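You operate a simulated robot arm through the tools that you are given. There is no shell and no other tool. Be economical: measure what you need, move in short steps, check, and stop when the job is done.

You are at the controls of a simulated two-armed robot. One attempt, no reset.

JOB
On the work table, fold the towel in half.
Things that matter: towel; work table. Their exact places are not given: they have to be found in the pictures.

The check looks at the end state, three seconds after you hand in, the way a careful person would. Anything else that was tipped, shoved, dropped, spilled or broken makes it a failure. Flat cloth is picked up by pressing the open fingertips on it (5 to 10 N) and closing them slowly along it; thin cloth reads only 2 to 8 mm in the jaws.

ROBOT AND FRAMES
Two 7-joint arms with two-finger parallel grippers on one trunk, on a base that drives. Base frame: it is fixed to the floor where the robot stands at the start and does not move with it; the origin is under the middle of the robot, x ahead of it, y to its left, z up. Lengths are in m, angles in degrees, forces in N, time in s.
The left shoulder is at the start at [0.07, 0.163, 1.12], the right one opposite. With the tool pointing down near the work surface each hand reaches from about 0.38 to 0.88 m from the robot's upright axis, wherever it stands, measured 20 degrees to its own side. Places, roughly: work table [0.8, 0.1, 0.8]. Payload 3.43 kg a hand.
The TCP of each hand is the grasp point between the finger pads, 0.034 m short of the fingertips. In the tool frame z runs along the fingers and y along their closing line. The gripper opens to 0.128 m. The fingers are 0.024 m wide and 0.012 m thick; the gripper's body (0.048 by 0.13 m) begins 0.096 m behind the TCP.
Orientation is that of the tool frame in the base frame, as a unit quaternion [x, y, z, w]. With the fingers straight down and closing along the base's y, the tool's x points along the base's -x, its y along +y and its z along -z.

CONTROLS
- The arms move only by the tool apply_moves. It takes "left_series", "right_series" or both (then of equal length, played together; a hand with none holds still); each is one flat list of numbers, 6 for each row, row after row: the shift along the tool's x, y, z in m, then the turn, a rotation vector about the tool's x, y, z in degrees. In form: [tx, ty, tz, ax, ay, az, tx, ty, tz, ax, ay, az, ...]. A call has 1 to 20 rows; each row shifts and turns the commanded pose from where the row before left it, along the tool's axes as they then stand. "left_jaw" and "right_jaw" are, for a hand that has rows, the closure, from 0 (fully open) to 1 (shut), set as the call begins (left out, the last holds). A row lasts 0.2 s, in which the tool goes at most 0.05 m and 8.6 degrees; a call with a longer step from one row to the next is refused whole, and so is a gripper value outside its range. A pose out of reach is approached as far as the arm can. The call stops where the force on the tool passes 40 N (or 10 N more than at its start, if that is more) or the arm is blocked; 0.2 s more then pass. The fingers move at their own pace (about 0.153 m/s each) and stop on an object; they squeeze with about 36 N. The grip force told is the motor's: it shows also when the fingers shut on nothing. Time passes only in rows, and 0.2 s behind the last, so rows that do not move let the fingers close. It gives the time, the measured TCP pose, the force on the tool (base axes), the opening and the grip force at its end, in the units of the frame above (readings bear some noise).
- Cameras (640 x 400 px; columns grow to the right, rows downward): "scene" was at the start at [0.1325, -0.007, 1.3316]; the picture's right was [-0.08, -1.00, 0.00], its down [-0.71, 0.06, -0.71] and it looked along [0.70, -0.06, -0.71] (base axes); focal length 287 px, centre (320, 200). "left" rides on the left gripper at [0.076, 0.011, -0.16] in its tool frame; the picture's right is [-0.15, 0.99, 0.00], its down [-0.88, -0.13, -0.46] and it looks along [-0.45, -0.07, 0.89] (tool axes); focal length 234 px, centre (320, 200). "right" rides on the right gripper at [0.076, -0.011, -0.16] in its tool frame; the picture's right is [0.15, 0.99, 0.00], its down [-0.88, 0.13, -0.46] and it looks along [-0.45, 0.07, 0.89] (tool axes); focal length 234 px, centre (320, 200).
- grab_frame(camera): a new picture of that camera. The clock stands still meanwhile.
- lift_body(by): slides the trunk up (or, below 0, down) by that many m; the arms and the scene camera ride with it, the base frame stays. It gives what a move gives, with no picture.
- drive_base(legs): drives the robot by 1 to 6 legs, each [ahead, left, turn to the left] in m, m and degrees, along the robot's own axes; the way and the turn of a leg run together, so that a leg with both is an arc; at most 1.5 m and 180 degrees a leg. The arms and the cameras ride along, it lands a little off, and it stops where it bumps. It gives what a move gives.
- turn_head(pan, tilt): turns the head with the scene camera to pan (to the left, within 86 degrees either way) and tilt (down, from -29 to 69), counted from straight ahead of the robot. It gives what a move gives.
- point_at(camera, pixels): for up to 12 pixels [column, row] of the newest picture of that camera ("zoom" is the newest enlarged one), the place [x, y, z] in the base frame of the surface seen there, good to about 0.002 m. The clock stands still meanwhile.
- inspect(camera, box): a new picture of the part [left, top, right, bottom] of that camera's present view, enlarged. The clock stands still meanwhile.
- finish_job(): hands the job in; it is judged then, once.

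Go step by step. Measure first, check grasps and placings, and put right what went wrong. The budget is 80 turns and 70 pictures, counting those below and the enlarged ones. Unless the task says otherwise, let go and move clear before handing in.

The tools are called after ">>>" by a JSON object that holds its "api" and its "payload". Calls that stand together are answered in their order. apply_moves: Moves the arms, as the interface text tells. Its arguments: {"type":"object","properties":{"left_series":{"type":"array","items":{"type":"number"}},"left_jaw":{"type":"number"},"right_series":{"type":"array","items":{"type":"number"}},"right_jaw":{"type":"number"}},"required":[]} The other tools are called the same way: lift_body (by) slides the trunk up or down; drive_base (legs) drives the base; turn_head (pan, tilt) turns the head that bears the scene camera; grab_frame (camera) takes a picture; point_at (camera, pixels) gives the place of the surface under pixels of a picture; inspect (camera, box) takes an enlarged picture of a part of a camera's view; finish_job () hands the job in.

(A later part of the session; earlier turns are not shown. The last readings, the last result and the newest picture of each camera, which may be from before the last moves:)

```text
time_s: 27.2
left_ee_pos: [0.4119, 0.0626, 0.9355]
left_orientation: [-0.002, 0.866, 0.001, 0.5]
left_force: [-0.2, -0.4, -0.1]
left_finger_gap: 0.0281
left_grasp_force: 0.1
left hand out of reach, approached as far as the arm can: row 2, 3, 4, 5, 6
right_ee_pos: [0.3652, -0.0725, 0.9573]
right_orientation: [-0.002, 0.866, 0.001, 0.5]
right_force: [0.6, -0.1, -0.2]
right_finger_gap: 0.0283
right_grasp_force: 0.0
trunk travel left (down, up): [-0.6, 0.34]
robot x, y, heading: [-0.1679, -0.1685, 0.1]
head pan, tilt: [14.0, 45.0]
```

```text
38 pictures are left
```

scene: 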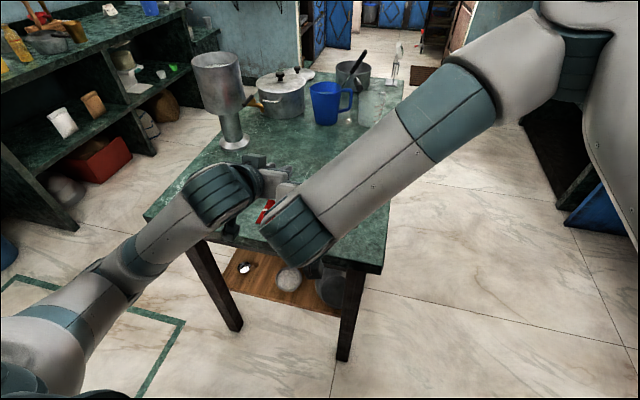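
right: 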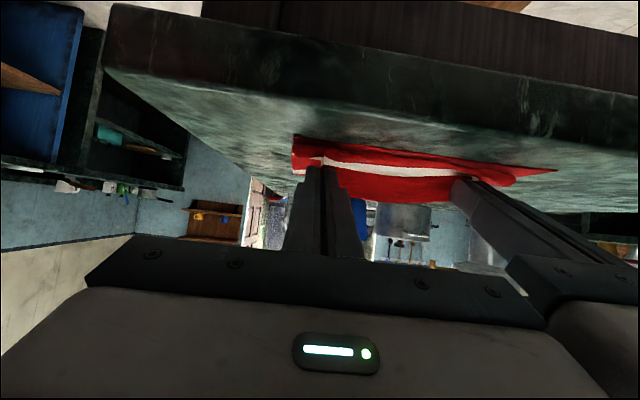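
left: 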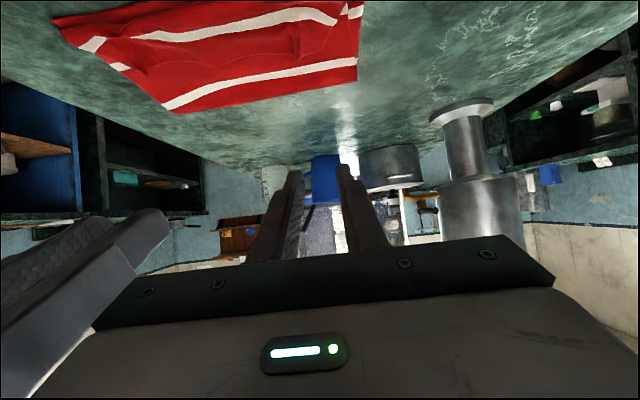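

The towel lies folded in the left picture. I turn the hands back upright, raise and spread them to see the whole towel.

>>> {"api": "apply_moves", "payload": {"left_series": [0, 0, 0, 0, 7.5, 0, 0, 0, 0, 0, 7.5, 0, 0, 0, 0, 0, 7.5, 0, 0, 0, 0, 0, 7.5, 0, 0, 0, 0, 0, 7.5, 0, 0, 0, 0, 0, 7.5, 0, 0, 0, 0, 0, 7.5, 0, 0, 0, 0, 0, 7.5, 0, 0, 0.03, -0.03, 0, 0, 0, 0, 0.03, -0.03, 0, 0, 0, 0, 0.03, -0.02, 0, 0, 0, 0, 0.03, 0, 0, 0, 0], "right_series": [0, 0, 0, 0, 7.5, 0, 0, 0, 0, 0, 7.5, 0, 0, 0, 0, 0, 7.5, 0, 0, 0, 0, 0, 7.5, 0, 0, 0, 0, 0, 7.5, 0, 0, 0, 0, 0, 7.5, 0, 0, 0, 0, 0, 7.5, 0, 0, 0, 0, 0, 7.5, 0, 0, -0.04, -0.02, 0, 0, 0, 0, -0.04, -0.02, 0, 0, 0, 0, -0.04, -0.02, 0, 0, 0, 0, -0.04, 0, 0, 0, 0]}}

>>> {"api": "grab_frame", "payload": {"camera": "scene"}}

```text
time_s: 29.8
left_ee_pos: [0.412, 0.1826, 1.0163]
left_orientation: [-0.002, 1.0, 0.0, 0.0]
left_force: [-0.6, 0.1, 0.2]
left_finger_gap: 0.0283
left_grasp_force: 0.1
right_ee_pos: [0.366, -0.2332, 1.0154]
right_orientation: [-0.002, 1.0, -0.001, 0.0]
right_force: [1.0, -0.5, -0.1]
right_finger_gap: 0.0281
right_grasp_force: 0.1
trunk travel left (down, up): [-0.6, 0.34]
robot x, y, heading: [-0.1654, -0.1654, 0.4]
head pan, tilt: [14.0, 45.0]
```

```text
37 pictures are left
```

scene: 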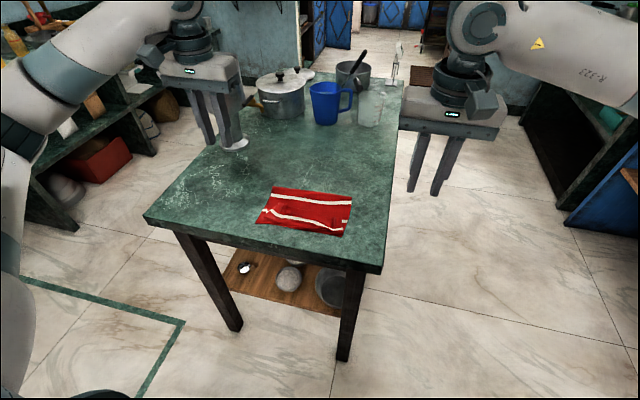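

The towel is folded in half. I zoom in to check corners and flatness.

>>> {"api": "inspect", "payload": {"camera": "scene", "box": [240, 170, 368, 250]}}

>>> {"api": "point_at", "payload": {"camera": "zoom", "pixels": [[168, 90], [555, 140], [530, 325], [78, 260], [340, 290], [130, 210], [540, 250], [340, 200], [230, 230], [480, 240], [350, 150], [340, 315]]}}

```text
5.00 times, centred on (304, 210) of scene
```

zoom: 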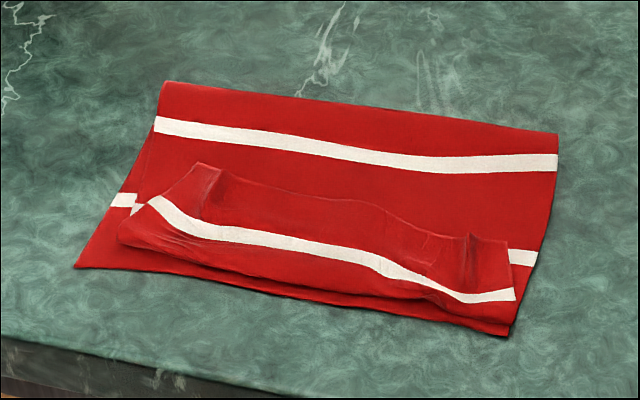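

```text
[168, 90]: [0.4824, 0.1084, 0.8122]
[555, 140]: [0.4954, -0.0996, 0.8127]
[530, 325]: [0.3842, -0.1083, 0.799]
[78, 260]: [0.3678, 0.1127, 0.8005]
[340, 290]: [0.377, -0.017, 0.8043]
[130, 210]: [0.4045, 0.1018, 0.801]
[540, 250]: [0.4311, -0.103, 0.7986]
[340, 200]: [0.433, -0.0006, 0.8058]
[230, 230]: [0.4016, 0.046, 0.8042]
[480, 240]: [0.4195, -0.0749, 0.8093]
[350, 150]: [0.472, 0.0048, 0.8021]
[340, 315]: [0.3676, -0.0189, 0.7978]
```

The fold is roughly right, but the zoom shows a pleat along (200,170)–(480,240), and the folded length is only 0.115 m instead of 0.155 m. I'll smooth it by spreading the jaws along x, so I turn each hand 90° with its camera outward.

>>> {"api": "apply_moves", "payload": {"left_series": [0, 0, 0, 0, 0, 8.1818, 0, 0, 0, 0, 0, 8.1818, 0, 0, 0, 0, 0, 8.1818, 0, 0, 0, 0, 0, 8.1818, 0, 0, 0, 0, 0, 8.1818, 0, 0, 0, 0, 0, 8.1818, 0, 0, 0, 0, 0, 8.1818, 0, 0, 0, 0, 0, 8.1818, 0, 0, 0, 0, 0, 8.1818, 0, 0, 0, 0, 0, 8.1818, 0, 0, 0, 0, 0, 8.1818, 0, 0, 0, 0, 0, 0], "right_series": [0, 0, 0, 0, 0, -8.1818, 0, 0, 0, 0, 0, -8.1818, 0, 0, 0, 0, 0, -8.1818, 0, 0, 0, 0, 0, -8.1818, 0, 0, 0, 0, 0, -8.1818, 0, 0, 0, 0, 0, -8.1818, 0, 0, 0, 0, 0, -8.1818, 0, 0, 0, 0, 0, -8.1818, 0, 0, 0, 0, 0, -8.1818, 0, 0, 0, 0, 0, -8.1818, 0, 0, 0, 0, 0, -8.1818, 0, 0, 0, 0, 0, 0], "left_jaw": 0.42, "right_jaw": 0.42}}

>>> {"api": "grab_frame", "payload": {"camera": "scene"}}

>>> {"api": "grab_frame", "payload": {"camera": "left"}}

>>> {"api": "grab_frame", "payload": {"camera": "right"}}

```text
time_s: 32.4
left_ee_pos: [0.4124, 0.1817, 1.0155]
left_orientation: [0.706, 0.708, 0.0, 0.0]
left_force: [-0.2, 0.9, 0.3]
left_finger_gap: 0.0741
left_grasp_force: 0.1
right_ee_pos: [0.3165, -0.2037, 1.0178]
right_orientation: [0.708, -0.706, 0.0, -0.001]
right_force: [-0.4, 0.8, -0.4]
right_finger_gap: 0.0741
right_grasp_force: 0.0
right hand out of reach, approached as far as the arm can: row 10, 11
trunk travel left (down, up): [-0.6, 0.34]
robot x, y, heading: [-0.1649, -0.1698, 0.3]
head pan, tilt: [14.0, 45.0]
```

```text
35 pictures are left
```

scene: 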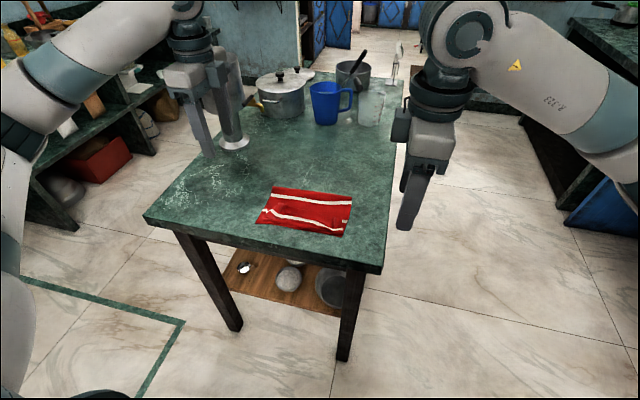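

```text
34 pictures are left
```

left: 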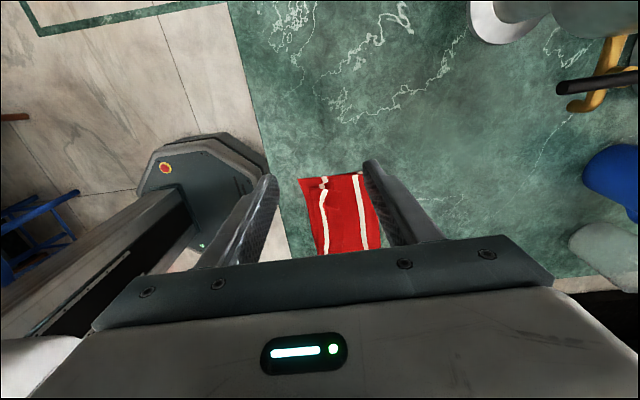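

```text
33 pictures are left
```

right: 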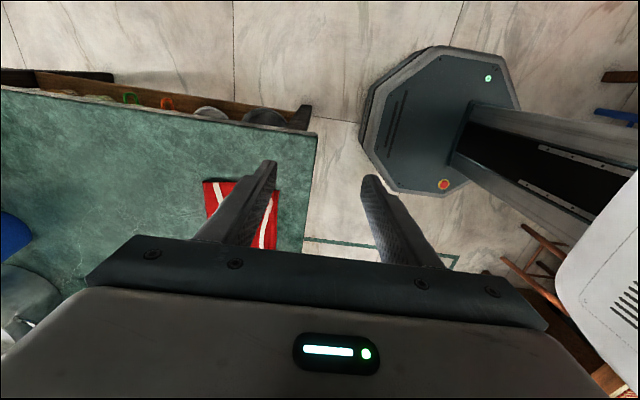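

Both hands are turned. I bring them above the folded towel at y≈±0.06.

>>> {"api": "apply_moves", "payload": {"left_series": [-0.0244, 0.0036, 0.022, 0, 0, 0, -0.0244, 0.0036, 0.022, 0, 0, 0, -0.0244, 0.0036, 0.022, 0, 0, 0, -0.0244, 0.0036, 0.022, 0, 0, 0, -0.0244, 0.0036, 0.022, 0, 0, 0, 0, 0, 0, 0, 0, 0], "right_series": [-0.0287, -0.0231, 0.022, 0, 0, 0, -0.0287, -0.0231, 0.022, 0, 0, 0, -0.0287, -0.0231, 0.022, 0, 0, 0, -0.0287, -0.0231, 0.022, 0, 0, 0, -0.0287, -0.0231, 0.022, 0, 0, 0, 0, 0, 0, 0, 0, 0]}}

>>> {"api": "grab_frame", "payload": {"camera": "left"}}

>>> {"api": "grab_frame", "payload": {"camera": "right"}}

```text
time_s: 33.8
left_ee_pos: [0.4297, 0.0605, 0.9055]
left_orientation: [0.705, 0.71, 0.0, 0.001]
left_force: [-1.1, 0.1, -0.1]
left_finger_gap: 0.0741
left_grasp_force: 0.1
right_ee_pos: [0.3168, -0.1979, 1.013]
right_orientation: [0.707, -0.707, 0.0, -0.001]
right_force: [-0.9, -0.2, -0.4]
right_finger_gap: 0.0744
right_grasp_force: 0.1
right hand out of reach, approached as far as the arm can: row 1, 2, 3, 4, 5
trunk travel left (down, up): [-0.6, 0.34]
robot x, y, heading: [-0.1662, -0.1662, 0.4]
head pan, tilt: [14.0, 45.0]
```

```text
32 pictures are left
```

left: 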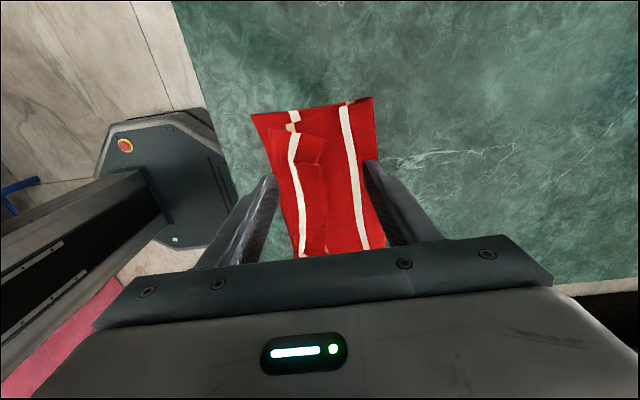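

```text
31 pictures are left
```

right: 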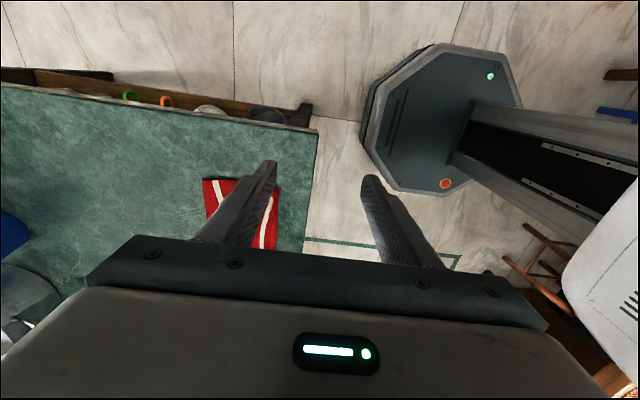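

The right arm is at a joint limit in this pose, so the left hand alone will do the smoothing. I lower it: one finger comes onto the near edge (x≈0.387), one near the fold (x≈0.473).

>>> {"api": "apply_moves", "payload": {"left_series": [0, 0, 0.03, 0, 0, 0, 0, 0, 0.025, 0, 0, 0, 0, 0, 0.006, 0, 0, 0, 0, 0, 0.004, 0, 0, 0, 0, 0, 0, 0, 0, 0]}}

>>> {"api": "grab_frame", "payload": {"camera": "left"}}

```text
time_s: 35.0
left_ee_pos: [0.4298, 0.0615, 0.8409]
left_orientation: [0.705, 0.709, -0.001, 0.001]
left_force: [-0.3, 0.3, -0.3]
left_finger_gap: 0.0744
left_grasp_force: 0.0
right_ee_pos: [0.3173, -0.1975, 1.0127]
right_orientation: [-0.707, 0.707, -0.001, 0.0]
right_force: [0.8, -0.8, 0.0]
right_finger_gap: 0.0745
right_grasp_force: 0.1
trunk travel left (down, up): [-0.6, 0.34]
robot x, y, heading: [-0.1659, -0.1704, 0.3]
head pan, tilt: [14.0, 45.0]
```

```text
30 pictures are left
```

left: 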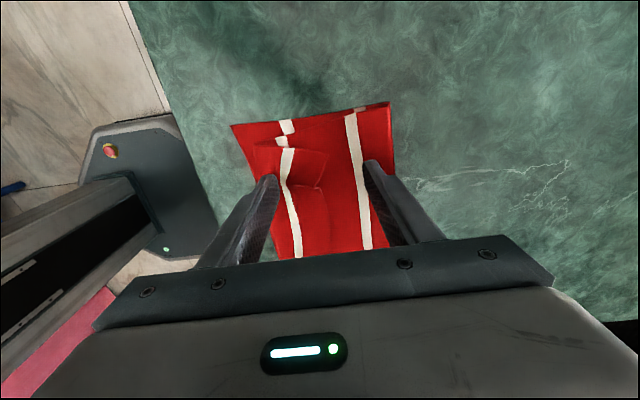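

>>> {"api": "inspect", "payload": {"camera": "left", "box": [220, 90, 412, 210]}}

```text
3.33 times, centred on (316, 150) of left
```

zoom: 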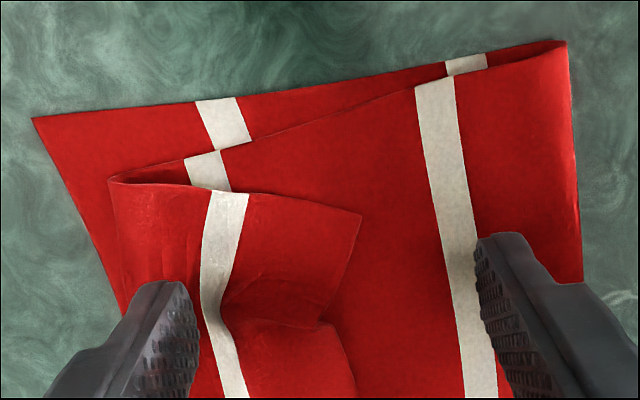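

The zoom settles it: the towel's free edge turned back on itself (edge at (358,215)–(320,325), turn at (110,185)). The upper layer is also a bit long, so I'll regrasp that edge and lay it again. First I raise the left hand and turn both hands back.

>>> {"api": "point_at", "payload": {"camera": "zoom", "pixels": [[355, 218], [330, 280], [318, 322], [335, 350], [120, 195], [230, 220], [40, 125], [560, 50], [465, 65], [222, 120]]}}

>>> {"api": "apply_moves", "payload": {"left_series": [0, 0, -0.03, 0, 0, 0, 0, 0, -0.04, 0, 0, 0, 0, 0, -0.04, 0, 0, 0, 0.02, 0, -0.03, 0, 0, -8.1818, 0.02, 0, 0, 0, 0, -8.1818, 0, 0, 0, 0, 0, -8.1818, 0, 0, 0, 0, 0, -8.1818, 0, 0, 0, 0, 0, -8.1818, 0, 0, 0, 0, 0, -8.1818, 0, 0, 0, 0, 0, -8.1818, 0, 0, 0, 0, 0, -8.1818, 0, 0, 0, 0, 0, -8.1818, 0, 0, 0, 0, 0, -8.1818, 0, 0, 0, 0, 0, -8.1818, 0, 0, 0, 0, 0, 0], "right_series": [0, 0, 0, 0, 0, 0, 0, 0, 0, 0, 0, 0, 0, 0, 0, 0, 0, 0, 0, 0, 0, 0, 0, 8.1818, 0, 0, 0, 0, 0, 8.1818, 0, 0, 0, 0, 0, 8.1818, 0, 0, 0, 0, 0, 8.1818, 0, 0, 0, 0, 0, 8.1818, 0, 0, 0, 0, 0, 8.1818, 0, 0, 0, 0, 0, 8.1818, 0, 0, 0, 0, 0, 8.1818, 0, 0, 0, 0, 0, 8.1818, 0, 0, 0, 0, 0, 8.1818, 0, 0, 0, 0, 0, 8.1818, 0, 0, 0, 0, 0, 0]}}

>>> {"api": "grab_frame", "payload": {"camera": "scene"}}

```text
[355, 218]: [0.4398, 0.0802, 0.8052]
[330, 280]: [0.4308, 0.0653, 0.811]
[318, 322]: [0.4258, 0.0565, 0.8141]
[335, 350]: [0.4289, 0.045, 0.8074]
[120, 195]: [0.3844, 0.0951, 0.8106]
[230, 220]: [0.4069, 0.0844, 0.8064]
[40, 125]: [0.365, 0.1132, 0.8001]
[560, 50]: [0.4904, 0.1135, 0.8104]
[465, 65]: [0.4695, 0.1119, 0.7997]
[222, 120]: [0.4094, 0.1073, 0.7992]
```

```text
time_s: 38.2
left_ee_pos: [0.4284, 0.1012, 0.9805]
left_orientation: [-0.003, 1.0, -0.001, 0.0]
left_force: [0.1, -0.1, -0.1]
left_finger_gap: 0.0743
left_grasp_force: 0.2
right_ee_pos: [0.3162, -0.1985, 1.0139]
right_orientation: [-0.002, 1.0, 0.0, 0.0]
right_force: [-1.2, 0.0, 0.4]
right_finger_gap: 0.0741
right_grasp_force: 0.0
trunk travel left (down, up): [-0.6, 0.34]
robot x, y, heading: [-0.167, -0.1694, 0.2]
head pan, tilt: [14.0, 45.0]
```

```text
28 pictures are left
```

scene: 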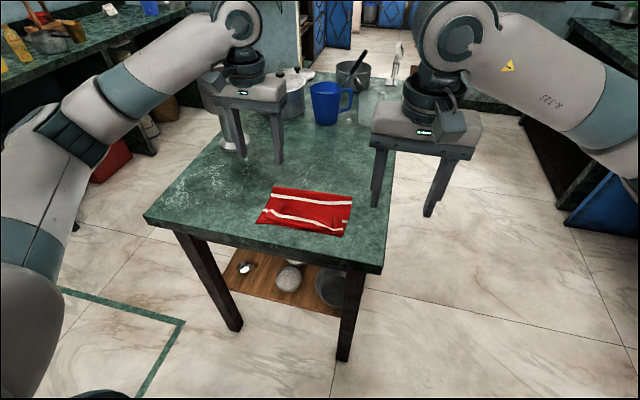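

The hands are upright again. I back the base 0.08 m for more working room, then bring both hands over the turned-back edge.

>>> {"api": "drive_base", "payload": {"legs": [[-0.08, 0, 0]]}}

>>> {"api": "apply_moves", "payload": {"left_series": [-0.012, -0.007, 0.0133, 0, 0, 0, -0.012, -0.007, 0.0133, 0, 0, 0, -0.012, -0.007, 0.0133, 0, 0, 0, -0.012, -0.007, 0.0133, 0, 0, 0, -0.012, -0.007, 0.0133, 0, 0, 0, -0.012, -0.007, 0.0133, 0, 0, 0, 0, 0, 0, 0, 0, 0], "right_series": [-0.0295, 0.0215, 0.019, 0, 0, 0, -0.0295, 0.0215, 0.019, 0, 0, 0, -0.0295, 0.0215, 0.019, 0, 0, 0, -0.0295, 0.0215, 0.019, 0, 0, 0, -0.0295, 0.0215, 0.019, 0, 0, 0, -0.0295, 0.0215, 0.019, 0, 0, 0, 0, 0, 0, 0, 0, 0], "left_jaw": 0.72, "right_jaw": 0.72}}

>>> {"api": "inspect", "payload": {"camera": "left", "box": [120, 60, 440, 260]}}

>>> {"api": "inspect", "payload": {"camera": "right", "box": [200, 60, 520, 260]}}

```text
time_s: 39.2
left_ee_pos: [0.3473, 0.0998, 0.981]
left_orientation: [-0.002, 1.0, -0.002, -0.001]
left_force: [-0.1, -0.1, 0.3]
left_finger_gap: 0.0741
left_grasp_force: 0.0
right_ee_pos: [0.236, -0.1984, 1.0132]
right_orientation: [-0.002, 1.0, 0.0, 0.0]
right_force: [-0.6, 0.2, -0.6]
right_finger_gap: 0.0742
right_grasp_force: 0.1
trunk travel left (down, up): [-0.6, 0.34]
robot x, y, heading: [-0.2485, -0.1706, 0.2]
head pan, tilt: [14.0, 45.0]
```

```text
time_s: 40.8
left_ee_pos: [0.4197, 0.0602, 0.9007]
left_orientation: [-0.004, 1.0, 0.002, 0.0]
left_force: [10.2, 20.2, -2.3]
left_finger_gap: 0.036
left_grasp_force: 0.1
right_ee_pos: [0.4126, -0.0698, 0.9001]
right_orientation: [-0.002, 1.0, 0.0, -0.001]
right_force: [-11.9, -20.7, 2.6]
right_finger_gap: 0.0359
right_grasp_force: 0.0
trunk travel left (down, up): [-0.6, 0.34]
robot x, y, heading: [-0.2465, -0.1673, 0.2]
head pan, tilt: [14.0, 45.0]
```

```text
2.00 times, centred on (280, 160) of left
```

zoom: 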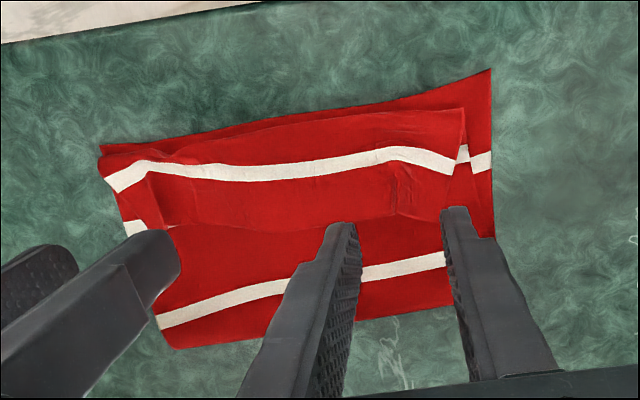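

```text
2.00 times, centred on (360, 160) of right
```

zoom: 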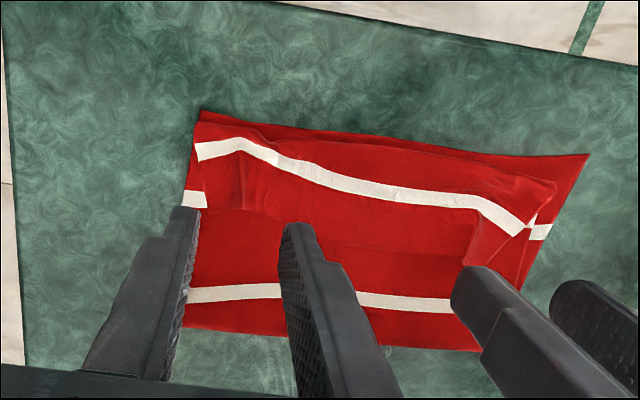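

The two hand bodies touch (20 N) at this spacing, so I spread them at once. Then I measure the ridges and the turned-back edge.

>>> {"api": "point_at", "payload": {"camera": "zoom", "pixels": [[200, 200], [238, 204], [238, 170], [262, 215], [300, 222], [480, 225], [470, 255], [505, 250], [190, 250]]}}

>>> {"api": "apply_moves", "payload": {"left_series": [0, 0.007, 0, 0, 0, 0, 0, 0, 0, 0, 0, 0], "right_series": [0, -0.007, 0, 0, 0, 0, 0, 0, 0, 0, 0, 0]}}

>>> {"api": "inspect", "payload": {"camera": "left", "box": [220, 80, 412, 200]}}

>>> {"api": "point_at", "payload": {"camera": "zoom", "pixels": [[260, 250], [310, 210], [330, 235], [370, 240], [400, 235], [350, 250], [420, 150], [290, 240]]}}

```text
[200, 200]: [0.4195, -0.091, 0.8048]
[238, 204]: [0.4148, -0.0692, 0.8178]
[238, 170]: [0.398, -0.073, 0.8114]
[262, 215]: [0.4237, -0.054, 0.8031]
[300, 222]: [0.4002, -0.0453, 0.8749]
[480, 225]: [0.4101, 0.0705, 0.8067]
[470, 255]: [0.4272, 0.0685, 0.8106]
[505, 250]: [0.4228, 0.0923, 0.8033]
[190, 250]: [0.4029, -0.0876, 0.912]
```

```text
time_s: 41.4
left_ee_pos: [0.4205, 0.0646, 0.9008]
left_orientation: [-0.001, 1.0, -0.001, 0.0]
left_force: [-0.1, 0.9, 0.1]
left_finger_gap: 0.0356
left_grasp_force: 0.2
right_ee_pos: [0.413, -0.0748, 0.8994]
right_orientation: [-0.001, 1.0, 0.0, 0.0]
right_force: [0.5, 0.3, 0.5]
right_finger_gap: 0.0355
right_grasp_force: 0.1
trunk travel left (down, up): [-0.6, 0.34]
robot x, y, heading: [-0.244, -0.1712, 0.2]
head pan, tilt: [14.0, 45.0]
```

```text
3.33 times, centred on (316, 140) of left
```

zoom: 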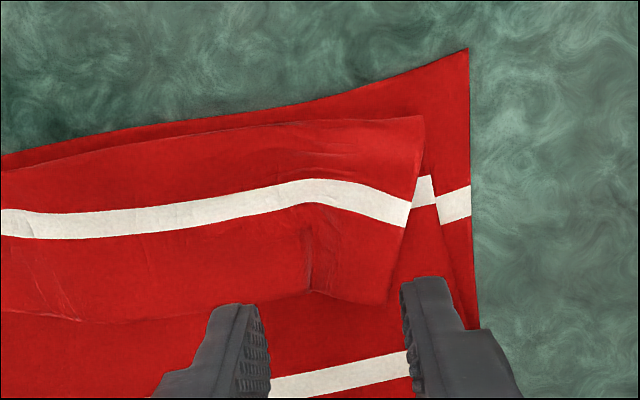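

```text
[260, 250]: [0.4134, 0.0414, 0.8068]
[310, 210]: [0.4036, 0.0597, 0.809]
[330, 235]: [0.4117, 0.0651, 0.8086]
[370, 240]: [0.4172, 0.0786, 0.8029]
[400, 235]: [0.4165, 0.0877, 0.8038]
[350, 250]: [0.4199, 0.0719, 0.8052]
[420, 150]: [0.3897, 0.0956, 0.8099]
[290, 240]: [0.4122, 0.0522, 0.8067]
```

The hands are clear of each other and both straddle the ridges (left y≈0.059, right y≈−0.070). I align x to the edge and press down carefully.

>>> {"api": "apply_moves", "payload": {"left_series": [0.003, 0, 0.02, 0, 0, 0, 0, 0, 0.025, 0, 0, 0, 0, 0, 0.01, 0, 0, 0, 0, 0, 0.003, 0, 0, 0, 0, 0, 0, 0, 0, 0], "right_series": [0.004, 0, 0.02, 0, 0, 0, 0, 0, 0.025, 0, 0, 0, 0, 0, 0.01, 0, 0, 0, 0, 0, 0.003, 0, 0, 0, 0, 0, 0, 0, 0, 0]}}

>>> {"api": "apply_moves", "payload": {"left_series": [0, 0, 0.003, 0, 0, 0, 0, 0, 0, 0, 0, 0], "right_series": [0, 0, 0.003, 0, 0, 0, 0, 0, 0, 0, 0, 0]}}

```text
time_s: 42.6
left_ee_pos: [0.4172, 0.0655, 0.8432]
left_orientation: [-0.002, 1.0, 0.0, 0.0]
left_force: [0.0, -0.1, -0.4]
left_finger_gap: 0.0356
left_grasp_force: 0.1
right_ee_pos: [0.4079, -0.0745, 0.8405]
right_orientation: [-0.001, 1.0, 0.0, 0.001]
right_force: [-0.2, 0.4, 0.6]
right_finger_gap: 0.0358
right_grasp_force: 0.1
trunk travel left (down, up): [-0.6, 0.34]
robot x, y, heading: [-0.2476, -0.1695, 0.3]
head pan, tilt: [14.0, 45.0]
```

```text
time_s: 43.2
left_ee_pos: [0.4185, 0.0642, 0.8403]
left_orientation: [-0.002, 1.0, -0.001, 0.0]
left_force: [-0.5, 0.0, -0.1]
left_finger_gap: 0.036
left_grasp_force: 0.1
right_ee_pos: [0.4077, -0.0768, 0.8383]
right_orientation: [-0.002, 1.0, 0.0, -0.001]
right_force: [-0.5, -0.4, 0.2]
right_finger_gap: 0.0356
right_grasp_force: 0.1
trunk travel left (down, up): [-0.6, 0.34]
robot x, y, heading: [-0.2462, -0.1653, -0.0]
head pan, tilt: [14.0, 45.0]
```

>>> {"api": "apply_moves", "payload": {"left_series": [0, 0, 0.003, 0, 0, 0, 0, 0, 0, 0, 0, 0], "right_series": [0, 0, 0.002, 0, 0, 0, 0, 0, 0, 0, 0, 0]}}

```text
time_s: 43.8
left_ee_pos: [0.4172, 0.0656, 0.8382]
left_orientation: [-0.002, 1.0, -0.001, 0.0]
left_force: [0.7, -0.4, 1.5]
left_finger_gap: 0.0357
left_grasp_force: 0.1
right_ee_pos: [0.408, -0.0759, 0.837]
right_orientation: [-0.002, 1.0, 0.0, 0.0]
right_force: [0.3, 1.2, 4.6]
right_finger_gap: 0.0357
right_grasp_force: 0.1
trunk travel left (down, up): [-0.6, 0.34]
robot x, y, heading: [-0.2426, -0.1678, 0.4]
head pan, tilt: [14.0, 45.0]
```

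Light contact now (1.5 N and 4.6 N), which suits picking the top layer only. I add 1 mm on the left and close in steps.

>>> {"api": "apply_moves", "payload": {"left_series": [0, 0, 0.001, 0, 0, 0], "right_series": [0, 0, 0, 0, 0, 0], "left_jaw": 0.8, "right_jaw": 0.8}}

>>> {"api": "apply_moves", "payload": {"left_series": [0, 0, 0, 0, 0, 0], "right_series": [0, 0, 0, 0, 0, 0], "left_jaw": 0.88, "right_jaw": 0.88}}

>>> {"api": "apply_moves", "payload": {"left_series": [0, 0, 0, 0, 0, 0, 0, 0, 0, 0, 0, 0], "right_series": [0, 0, 0, 0, 0, 0, 0, 0, 0, 0, 0, 0], "left_jaw": 1.0, "right_jaw": 1.0}}

>>> {"api": "apply_moves", "payload": {"left_series": [0, 0, -0.01, 0, 0, 0, -0.005, 0, -0.02, 0, 0, 0, -0.01, 0, -0.02, 0, 0, 0, 0, 0, 0, 0, 0, 0], "right_series": [0, 0, -0.01, 0, 0, 0, -0.005, 0, -0.02, 0, 0, 0, -0.01, 0, -0.02, 0, 0, 0, 0, 0, 0, 0, 0, 0]}}

>>> {"api": "grab_frame", "payload": {"camera": "left"}}

>>> {"api": "grab_frame", "payload": {"camera": "right"}}

```text
time_s: 44.2
left_ee_pos: [0.4166, 0.0647, 0.8366]
left_orientation: [-0.001, 1.0, 0.0, 0.0]
left_force: [1.0, 0.0, 6.0]
left_finger_gap: 0.0252
left_grasp_force: 0.0
right_ee_pos: [0.4096, -0.0755, 0.8368]
right_orientation: [-0.002, 1.0, 0.0, 0.0]
right_force: [0.6, 0.6, 4.3]
right_finger_gap: 0.0253
right_grasp_force: 0.1
trunk travel left (down, up): [-0.6, 0.34]
robot x, y, heading: [-0.2439, -0.1705, 0.3]
head pan, tilt: [14.0, 45.0]
```

```text
time_s: 44.6
left_ee_pos: [0.4159, 0.0662, 0.837]
left_orientation: [-0.002, 1.0, -0.002, 0.0]
left_force: [0.6, -1.2, 5.8]
left_finger_gap: 0.0149
left_grasp_force: 0.0
right_ee_pos: [0.4082, -0.0769, 0.8379]
right_orientation: [-0.002, 1.0, 0.0, 0.0]
right_force: [0.7, 1.3, 3.2]
right_finger_gap: 0.0158
right_grasp_force: 0.2
trunk travel left (down, up): [-0.6, 0.34]
robot x, y, heading: [-0.2473, -0.1695, 0.4]
head pan, tilt: [14.0, 45.0]
```

```text
time_s: 45.2
left_ee_pos: [0.4167, 0.0641, 0.8372]
left_orientation: [-0.001, 1.0, -0.002, -0.001]
left_force: [-0.6, -11.5, 7.6]
left_finger_gap: 0.0021
left_grasp_force: 36.3
right_ee_pos: [0.4079, -0.0751, 0.8371]
right_orientation: [-0.003, 1.0, 0.002, 0.0]
right_force: [1.8, 12.7, 5.0]
right_finger_gap: 0.0029
right_grasp_force: 36.1
trunk travel left (down, up): [-0.6, 0.34]
robot x, y, heading: [-0.2466, -0.1684, -0.1]
head pan, tilt: [14.0, 45.0]
```

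```text
time_s: 46.2
left_ee_pos: [0.4315, 0.0647, 0.8865]
left_orientation: [-0.001, 1.0, 0.0, -0.001]
left_force: [-0.7, -16.7, 0.5]
left_finger_gap: 0.0019
left_grasp_force: 35.7
right_ee_pos: [0.4228, -0.0728, 0.8863]
right_orientation: [-0.003, 1.0, 0.001, 0.0]
right_force: [1.0, 17.5, 0.3]
right_finger_gap: 0.003
right_grasp_force: 36.2
trunk travel left (down, up): [-0.6, 0.34]
robot x, y, heading: [-0.2486, -0.1687, 0.2]
head pan, tilt: [14.0, 45.0]
```

```text
24 pictures are left
```

left: 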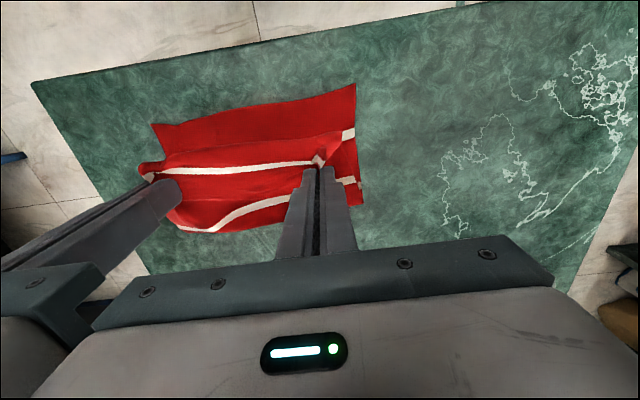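

```text
23 pictures are left
```

right: 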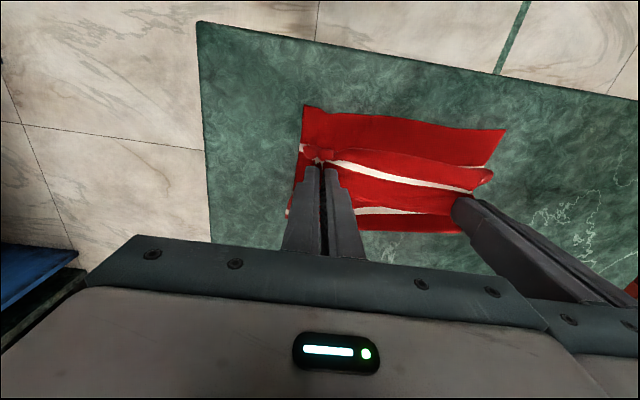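

Both corners are held and the top layer lifts. I carry the edge up and forward to flatten the lower layer out.

>>> {"api": "apply_moves", "payload": {"left_series": [-0.02, 0, -0.03, 0, 0, 0, -0.035, 0, -0.02, 0, 0, 0, -0.04, 0, 0, 0, 0, 0, -0.04, 0, 0, 0, 0, 0, -0.03, 0, 0.01, 0, 0, 0, 0, 0, 0, 0, 0, 0], "right_series": [-0.02, 0, -0.03, 0, 0, 0, -0.035, 0, -0.02, 0, 0, 0, -0.04, 0, 0, 0, 0, 0, -0.04, 0, 0, 0, 0, 0, -0.03, 0, 0.01, 0, 0, 0, 0, 0, 0, 0, 0, 0]}}

>>> {"api": "grab_frame", "payload": {"camera": "left"}}

>>> {"api": "grab_frame", "payload": {"camera": "scene"}}

```text
time_s: 47.3
left_ee_pos: [0.5759, 0.0444, 0.9338]
left_orientation: [0.012, 1.0, -0.008, 0.0]
left_force: [-7.1, -16.9, -0.8]
left_finger_gap: 0.002
left_grasp_force: 36.2
left hand out of reach, approached as far as the arm can: row 5
right_ee_pos: [0.5231, -0.0873, 0.9294]
right_orientation: [-0.01, 1.0, 0.011, 0.003]
right_force: [7.2, 15.3, 0.7]
right_finger_gap: 0.0031
right_grasp_force: 36.1
right hand out of reach, approached as far as the arm can: row 3, 4, 5
trunk travel left (down, up): [-0.6, 0.34]
robot x, y, heading: [-0.2431, -0.1706, 0.3]
head pan, tilt: [14.0, 45.0]
stopped in row 5 (right hand): the force on the tool passed its limit (the readings are from after the stop); the commanded pose is now the measured one
```

```text
22 pictures are left
```

left: 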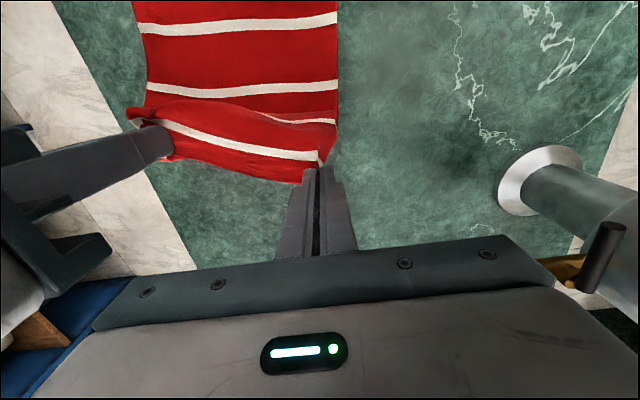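

```text
21 pictures are left
```

scene: 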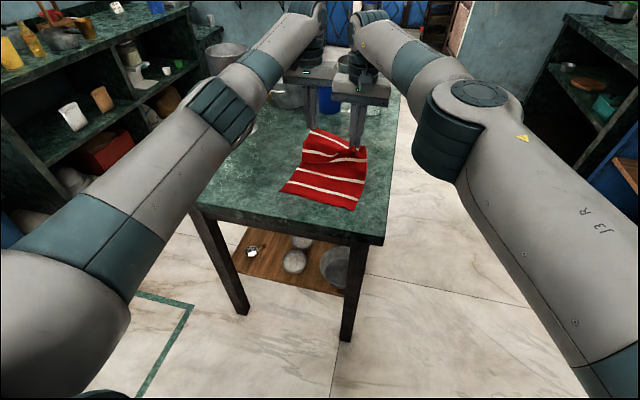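

The right arm hit its reach limit at x≈0.523 and skewed the pair, but the lower layer is now flat. I level the hands and drive 0.05 m ahead instead.

>>> {"api": "apply_moves", "payload": {"left_series": [0.022, 0.01, 0, 0, 0, 0, 0.025, 0.01, 0, 0, 0, 0, 0, 0, 0, 0, 0, 0], "right_series": [0, 0.005, 0, 0, 0, 0, 0, 0.007, 0, 0, 0, 0, 0, 0, 0, 0, 0, 0]}}

>>> {"api": "drive_base", "payload": {"legs": [[0.06, 0, 0]]}}

>>> {"api": "grab_frame", "payload": {"camera": "left"}}

```text
time_s: 48.1
left_ee_pos: [0.53, 0.0717, 0.936]
left_orientation: [0.011, 1.0, -0.009, 0.001]
left_force: [-2.9, -28.2, -0.9]
left_finger_gap: 0.002
left_grasp_force: 36.5
right_ee_pos: [0.5178, -0.0727, 0.9306]
right_orientation: [-0.011, 1.0, 0.009, 0.001]
right_force: [3.0, 27.9, 0.7]
right_finger_gap: 0.0032
right_grasp_force: 35.8
right hand out of reach, approached as far as the arm can: row 2
trunk travel left (down, up): [-0.6, 0.34]
robot x, y, heading: [-0.2424, -0.1684, 0.5]
head pan, tilt: [14.0, 45.0]
```

```text
time_s: 49.1
left_ee_pos: [0.5894, 0.0724, 0.9357]
left_orientation: [0.01, 1.0, -0.009, 0.0]
left_force: [-2.4, -30.9, -0.9]
left_finger_gap: 0.0018
left_grasp_force: 36.0
right_ee_pos: [0.5761, -0.0719, 0.9304]
right_orientation: [-0.009, 1.0, 0.008, 0.001]
right_force: [2.8, 30.3, -0.5]
right_finger_gap: 0.003
right_grasp_force: 36.3
trunk travel left (down, up): [-0.6, 0.34]
robot x, y, heading: [-0.183, -0.1656, 0.4]
head pan, tilt: [14.0, 45.0]
```

```text
20 pictures are left
```

left: 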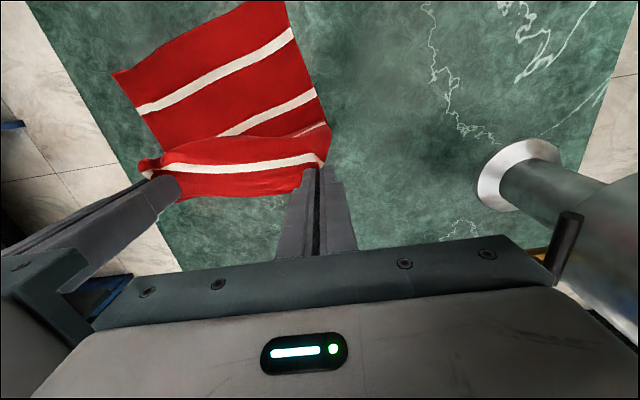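

The towel on the table has yawed about 20° because of the uneven pull. I relax the lateral tension, then drive ahead and lay the edge out fully so it straightens behind the hands.

>>> {"api": "apply_moves", "payload": {"left_series": [0.006, -0.004, 0, 0, 0, 0, 0.006, 0, 0, 0, 0, 0, 0, 0, 0, 0, 0, 0], "right_series": [0, 0.001, 0, 0, 0, 0, 0, 0, 0, 0, 0, 0, 0, 0, 0, 0, 0, 0]}}

>>> {"api": "drive_base", "payload": {"legs": [[0.1, 0, 0]]}}

>>> {"api": "apply_moves", "payload": {"left_series": [0, 0, 0.025, 0, 0, 0, 0, 0, 0.025, 0, 0, 0, -0.01, 0, 0.02, 0, 0, 0, 0, 0, 0, 0, 0, 0], "right_series": [0, 0, 0.025, 0, 0, 0, 0, 0, 0.025, 0, 0, 0, -0.01, 0, 0.02, 0, 0, 0, 0, 0, 0, 0, 0, 0]}}

>>> {"api": "grab_frame", "payload": {"camera": "scene"}}

>>> {"api": "grab_frame", "payload": {"camera": "left"}}

```text
time_s: 49.9
left_ee_pos: [0.5766, 0.0672, 0.9359]
left_orientation: [0.011, 1.0, -0.01, 0.002]
left_force: [0.6, -8.2, -0.7]
left_finger_gap: 0.0022
left_grasp_force: 36.0
right_ee_pos: [0.5758, -0.0714, 0.9297]
right_orientation: [-0.011, 1.0, 0.009, 0.001]
right_force: [-0.6, 7.3, 0.5]
right_finger_gap: 0.0028
right_grasp_force: 36.1
trunk travel left (down, up): [-0.6, 0.34]
robot x, y, heading: [-0.1872, -0.1692, 0.2]
head pan, tilt: [14.0, 45.0]
```

```text
time_s: 51.1
left_ee_pos: [0.6783, 0.0701, 0.9348]
left_orientation: [0.012, 1.0, -0.01, 0.002]
left_force: [-0.4, -9.2, 0.4]
left_finger_gap: 0.002
left_grasp_force: 36.2
right_ee_pos: [0.6765, -0.0714, 0.9313]
right_orientation: [-0.01, 1.0, 0.008, 0.001]
right_force: [0.8, 10.2, 0.1]
right_finger_gap: 0.003
right_grasp_force: 36.2
trunk travel left (down, up): [-0.6, 0.34]
robot x, y, heading: [-0.0873, -0.1684, 0.1]
head pan, tilt: [14.0, 45.0]
```

```text
time_s: 52.1
left_ee_pos: [0.6867, 0.0665, 0.8653]
left_orientation: [0.012, 1.0, -0.011, 0.003]
left_force: [-1.0, -14.9, -0.4]
left_finger_gap: 0.0017
left_grasp_force: 36.0
right_ee_pos: [0.6741, -0.0746, 0.8605]
right_orientation: [-0.011, 1.0, 0.009, 0.003]
right_force: [0.9, 14.7, 0.6]
right_finger_gap: 0.0031
right_grasp_force: 36.3
right hand out of reach, approached as far as the arm can: row 3
trunk travel left (down, up): [-0.6, 0.34]
robot x, y, heading: [-0.0885, -0.1671, 0.6]
head pan, tilt: [14.0, 45.0]
```

```text
19 pictures are left
```

scene: 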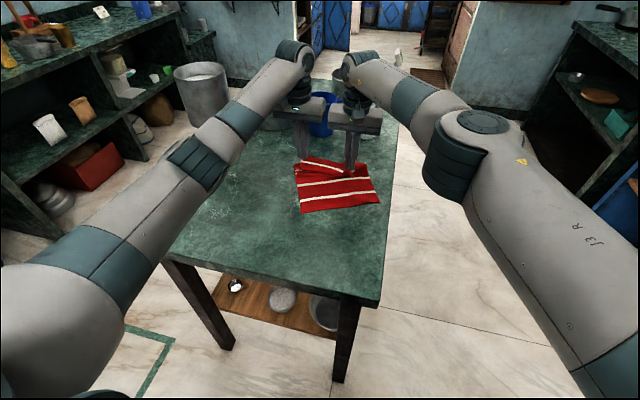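

```text
18 pictures are left
```

left: 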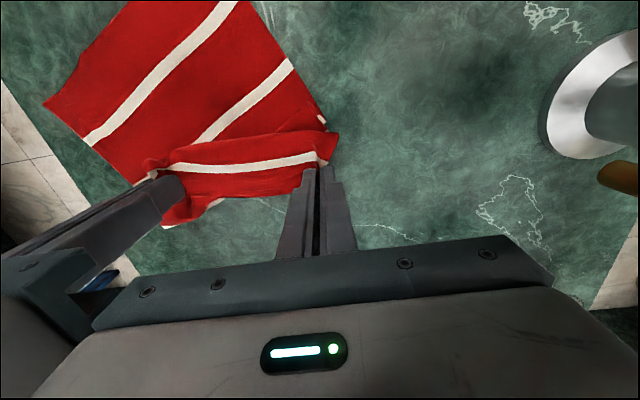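

The towel was dragged and yawed; the right jaw reads 3 mm, so it probably holds the lower layer too. I lower the hands and open the right jaw only.

>>> {"api": "apply_moves", "payload": {"left_series": [0, 0, 0.012, 0, 0, 0, 0, 0, 0.01, 0, 0, 0, 0, 0, 0, 0, 0, 0], "right_series": [0, 0, 0.01, 0, 0, 0, 0, 0, 0.008, 0, 0, 0, 0, 0, 0, 0, 0, 0]}}

>>> {"api": "apply_moves", "payload": {"right_series": [0, 0, 0, 0, 0, 0, 0, 0, 0, 0, 0, 0, 0, 0, -0.02, 0, 0, 0, 0, 0, -0.03, 0, 0, 0, 0, -0.04, -0.03, 0, 0, 0, 0, -0.04, -0.02, 0, 0, 0, 0, -0.04, 0, 0, 0, 0], "right_jaw": 0.75}}

>>> {"api": "inspect", "payload": {"camera": "scene", "box": [250, 120, 426, 230]}}

>>> {"api": "grab_frame", "payload": {"camera": "right"}}

```text
time_s: 52.9
left_ee_pos: [0.6869, 0.066, 0.843]
left_orientation: [0.013, 1.0, -0.01, 0.002]
left_force: [-0.8, -20.1, -0.1]
left_finger_gap: 0.002
left_grasp_force: 36.4
right_ee_pos: [0.6747, -0.0763, 0.8424]
right_orientation: [-0.011, 1.0, 0.009, 0.002]
right_force: [1.5, 20.6, 2.7]
right_finger_gap: 0.0031
right_grasp_force: 36.6
trunk travel left (down, up): [-0.6, 0.34]
robot x, y, heading: [-0.084, -0.1687, 0.2]
head pan, tilt: [14.0, 45.0]
```

```text
time_s: 54.5
left_ee_pos: [0.6881, 0.0663, 0.8442]
left_orientation: [0.012, 1.0, -0.008, 0.002]
left_force: [0.3, -0.6, -0.3]
left_finger_gap: 0.0022
left_grasp_force: 36.0
right_ee_pos: [0.6773, -0.2001, 0.9391]
right_orientation: [-0.01, 1.0, 0.009, 0.001]
right_force: [-0.2, -0.8, 0.4]
right_finger_gap: 0.0319
right_grasp_force: 0.0
trunk travel left (down, up): [-0.6, 0.34]
robot x, y, heading: [-0.0852, -0.1692, 0.1]
head pan, tilt: [14.0, 45.0]
```

```text
3.64 times, centred on (338, 175) of scene
```

zoom: 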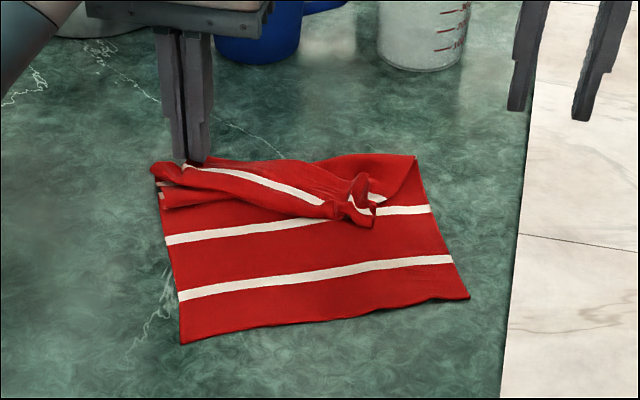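

```text
16 pictures are left
```

right: 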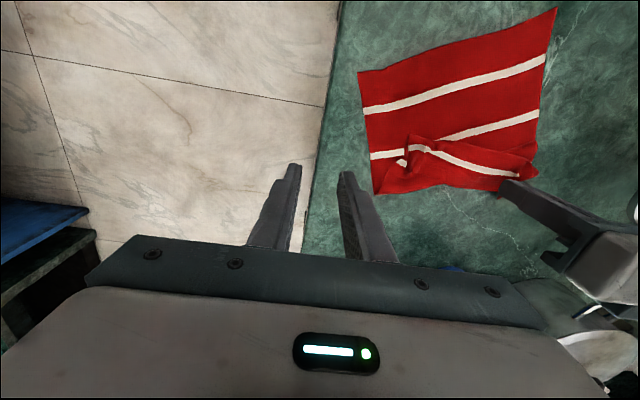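

The right corner lies as a crumple standing proud at zoom (360,200). I measure it, to pick only that with the right hand.

>>> {"api": "inspect", "payload": {"camera": "right", "box": [340, 80, 580, 230]}}

>>> {"api": "point_at", "payload": {"camera": "right", "pixels": [[407, 138], [413, 147], [410, 160], [420, 150], [430, 145], [425, 165], [403, 163], [376, 190], [366, 75], [552, 12], [532, 150], [440, 160]]}}

```text
2.67 times, centred on (460, 155) of right
```

zoom: 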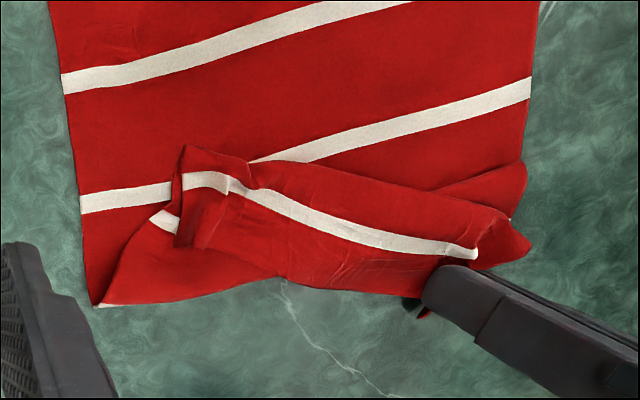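

```text
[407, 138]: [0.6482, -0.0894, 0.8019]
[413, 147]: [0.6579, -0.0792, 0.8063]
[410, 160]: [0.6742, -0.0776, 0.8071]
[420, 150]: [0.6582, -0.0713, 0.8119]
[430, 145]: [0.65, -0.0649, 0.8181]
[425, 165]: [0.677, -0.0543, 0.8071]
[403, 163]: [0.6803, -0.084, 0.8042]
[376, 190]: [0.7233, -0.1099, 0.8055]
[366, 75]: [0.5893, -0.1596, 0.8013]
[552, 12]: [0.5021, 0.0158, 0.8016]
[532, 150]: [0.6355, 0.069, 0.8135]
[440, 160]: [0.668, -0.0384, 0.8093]
```

The yaw is about 27°, and a ridge stands up at (0.655, −0.068, 0.815). I pinch that ridge with the right hand, barely touching, so that only the flap is caught.

>>> {"api": "apply_moves", "payload": {"right_series": [0.003, 0.032, 0.01, 0, 0, 0, 0.003, 0.032, 0.01, 0, 0, 0, 0.003, 0.032, 0.02, 0, 0, 0, 0, 0.032, 0.025, 0, 0, 0, 0, 0, 0.02, 0, 0, 0, 0, 0, 0.008, 0, 0, 0, 0, 0, 0, 0, 0, 0]}}

```text
time_s: 56.1
left_ee_pos: [0.6882, 0.067, 0.844]
left_orientation: [0.012, 1.0, -0.009, 0.002]
left_force: [0.2, -0.5, -0.2]
left_finger_gap: 0.0019
left_grasp_force: 35.8
right_ee_pos: [0.6659, -0.0709, 0.8476]
right_orientation: [-0.011, 1.0, 0.009, 0.001]
right_force: [0.2, 0.4, 0.9]
right_finger_gap: 0.0321
right_grasp_force: 0.0
trunk travel left (down, up): [-0.6, 0.34]
robot x, y, heading: [-0.0851, -0.1719, 0.2]
head pan, tilt: [14.0, 45.0]
```

>>> {"api": "apply_moves", "payload": {"right_series": [0, 0, 0.004, 0, 0, 0, 0, 0, 0.002, 0, 0, 0], "right_jaw": 0.82}}

>>> {"api": "apply_moves", "payload": {"right_series": [0, 0, 0, 0, 0, 0, 0, 0, 0, 0, 0, 0], "right_jaw": 0.9}}

>>> {"api": "apply_moves", "payload": {"right_series": [0, 0, 0, 0, 0, 0, 0, 0, 0, 0, 0, 0], "right_jaw": 1.0}}

>>> {"api": "apply_moves", "payload": {"left_series": [0, 0, -0.03, 0, 0, 0, 0, 0, -0.04, 0, 0, 0, 0, 0, -0.04, 0, 0, 0, 0, 0, 0, 0, 0, 0], "right_series": [0, 0, -0.03, 0, 0, 0, 0, 0, -0.04, 0, 0, 0, 0, 0, -0.04, 0, 0, 0, 0, 0, 0, 0, 0, 0]}}

>>> {"api": "grab_frame", "payload": {"camera": "right"}}

```text
time_s: 56.7
left_ee_pos: [0.6883, 0.0672, 0.8437]
left_orientation: [0.012, 1.0, -0.009, 0.002]
left_force: [-0.2, 0.2, -0.6]
left_finger_gap: 0.0019
left_grasp_force: 35.7
right_ee_pos: [0.6659, -0.0688, 0.8432]
right_orientation: [-0.009, 1.0, 0.008, 0.002]
right_force: [-0.4, -0.5, 0.2]
right_finger_gap: 0.0232
right_grasp_force: 0.1
trunk travel left (down, up): [-0.6, 0.34]
robot x, y, heading: [-0.0871, -0.1672, 0.3]
head pan, tilt: [14.0, 45.0]
```

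```text
time_s: 57.3
left_ee_pos: [0.6875, 0.0677, 0.8423]
left_orientation: [0.011, 1.0, -0.01, 0.002]
left_force: [0.8, 0.6, -0.9]
left_finger_gap: 0.0022
left_grasp_force: 36.6
right_ee_pos: [0.6664, -0.0684, 0.8425]
right_orientation: [-0.009, 1.0, 0.009, 0.002]
right_force: [-0.3, 0.0, -0.2]
right_finger_gap: 0.0127
right_grasp_force: 0.0
trunk travel left (down, up): [-0.6, 0.34]
robot x, y, heading: [-0.0874, -0.1658, 0.1]
head pan, tilt: [14.0, 45.0]
```

```text
time_s: 57.9
left_ee_pos: [0.6883, 0.067, 0.8426]
left_orientation: [0.011, 1.0, -0.009, 0.002]
left_force: [0.1, -0.7, 0.1]
left_finger_gap: 0.0017
left_grasp_force: 36.1
right_ee_pos: [0.6661, -0.0697, 0.8422]
right_orientation: [-0.01, 1.0, 0.009, 0.001]
right_force: [0.7, 1.2, 0.9]
right_finger_gap: 0.0027
right_grasp_force: 35.8
trunk travel left (down, up): [-0.6, 0.34]
robot x, y, heading: [-0.0856, -0.172, 0.2]
head pan, tilt: [14.0, 45.0]
```

```text
time_s: 58.9
left_ee_pos: [0.6881, 0.0674, 0.9522]
left_orientation: [0.012, 1.0, -0.01, 0.001]
left_force: [0.4, -3.4, 0.3]
left_finger_gap: 0.0019
left_grasp_force: 35.9
right_ee_pos: [0.6663, -0.0703, 0.9526]
right_orientation: [-0.01, 1.0, 0.009, 0.001]
right_force: [0.2, 4.5, 0.4]
right_finger_gap: 0.0025
right_grasp_force: 36.2
trunk travel left (down, up): [-0.6, 0.34]
robot x, y, heading: [-0.0824, -0.1672, 0.3]
head pan, tilt: [14.0, 45.0]
```

```text
14 pictures are left
```

right: 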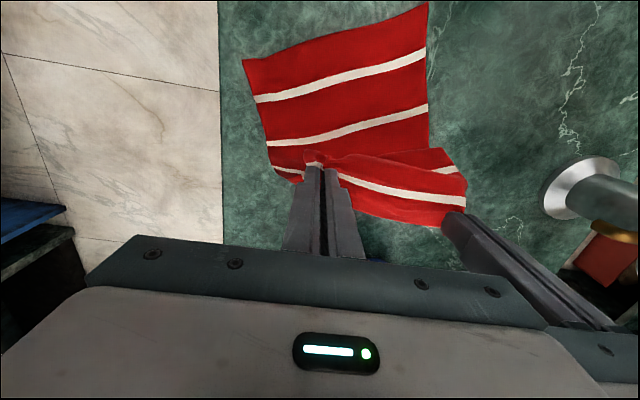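

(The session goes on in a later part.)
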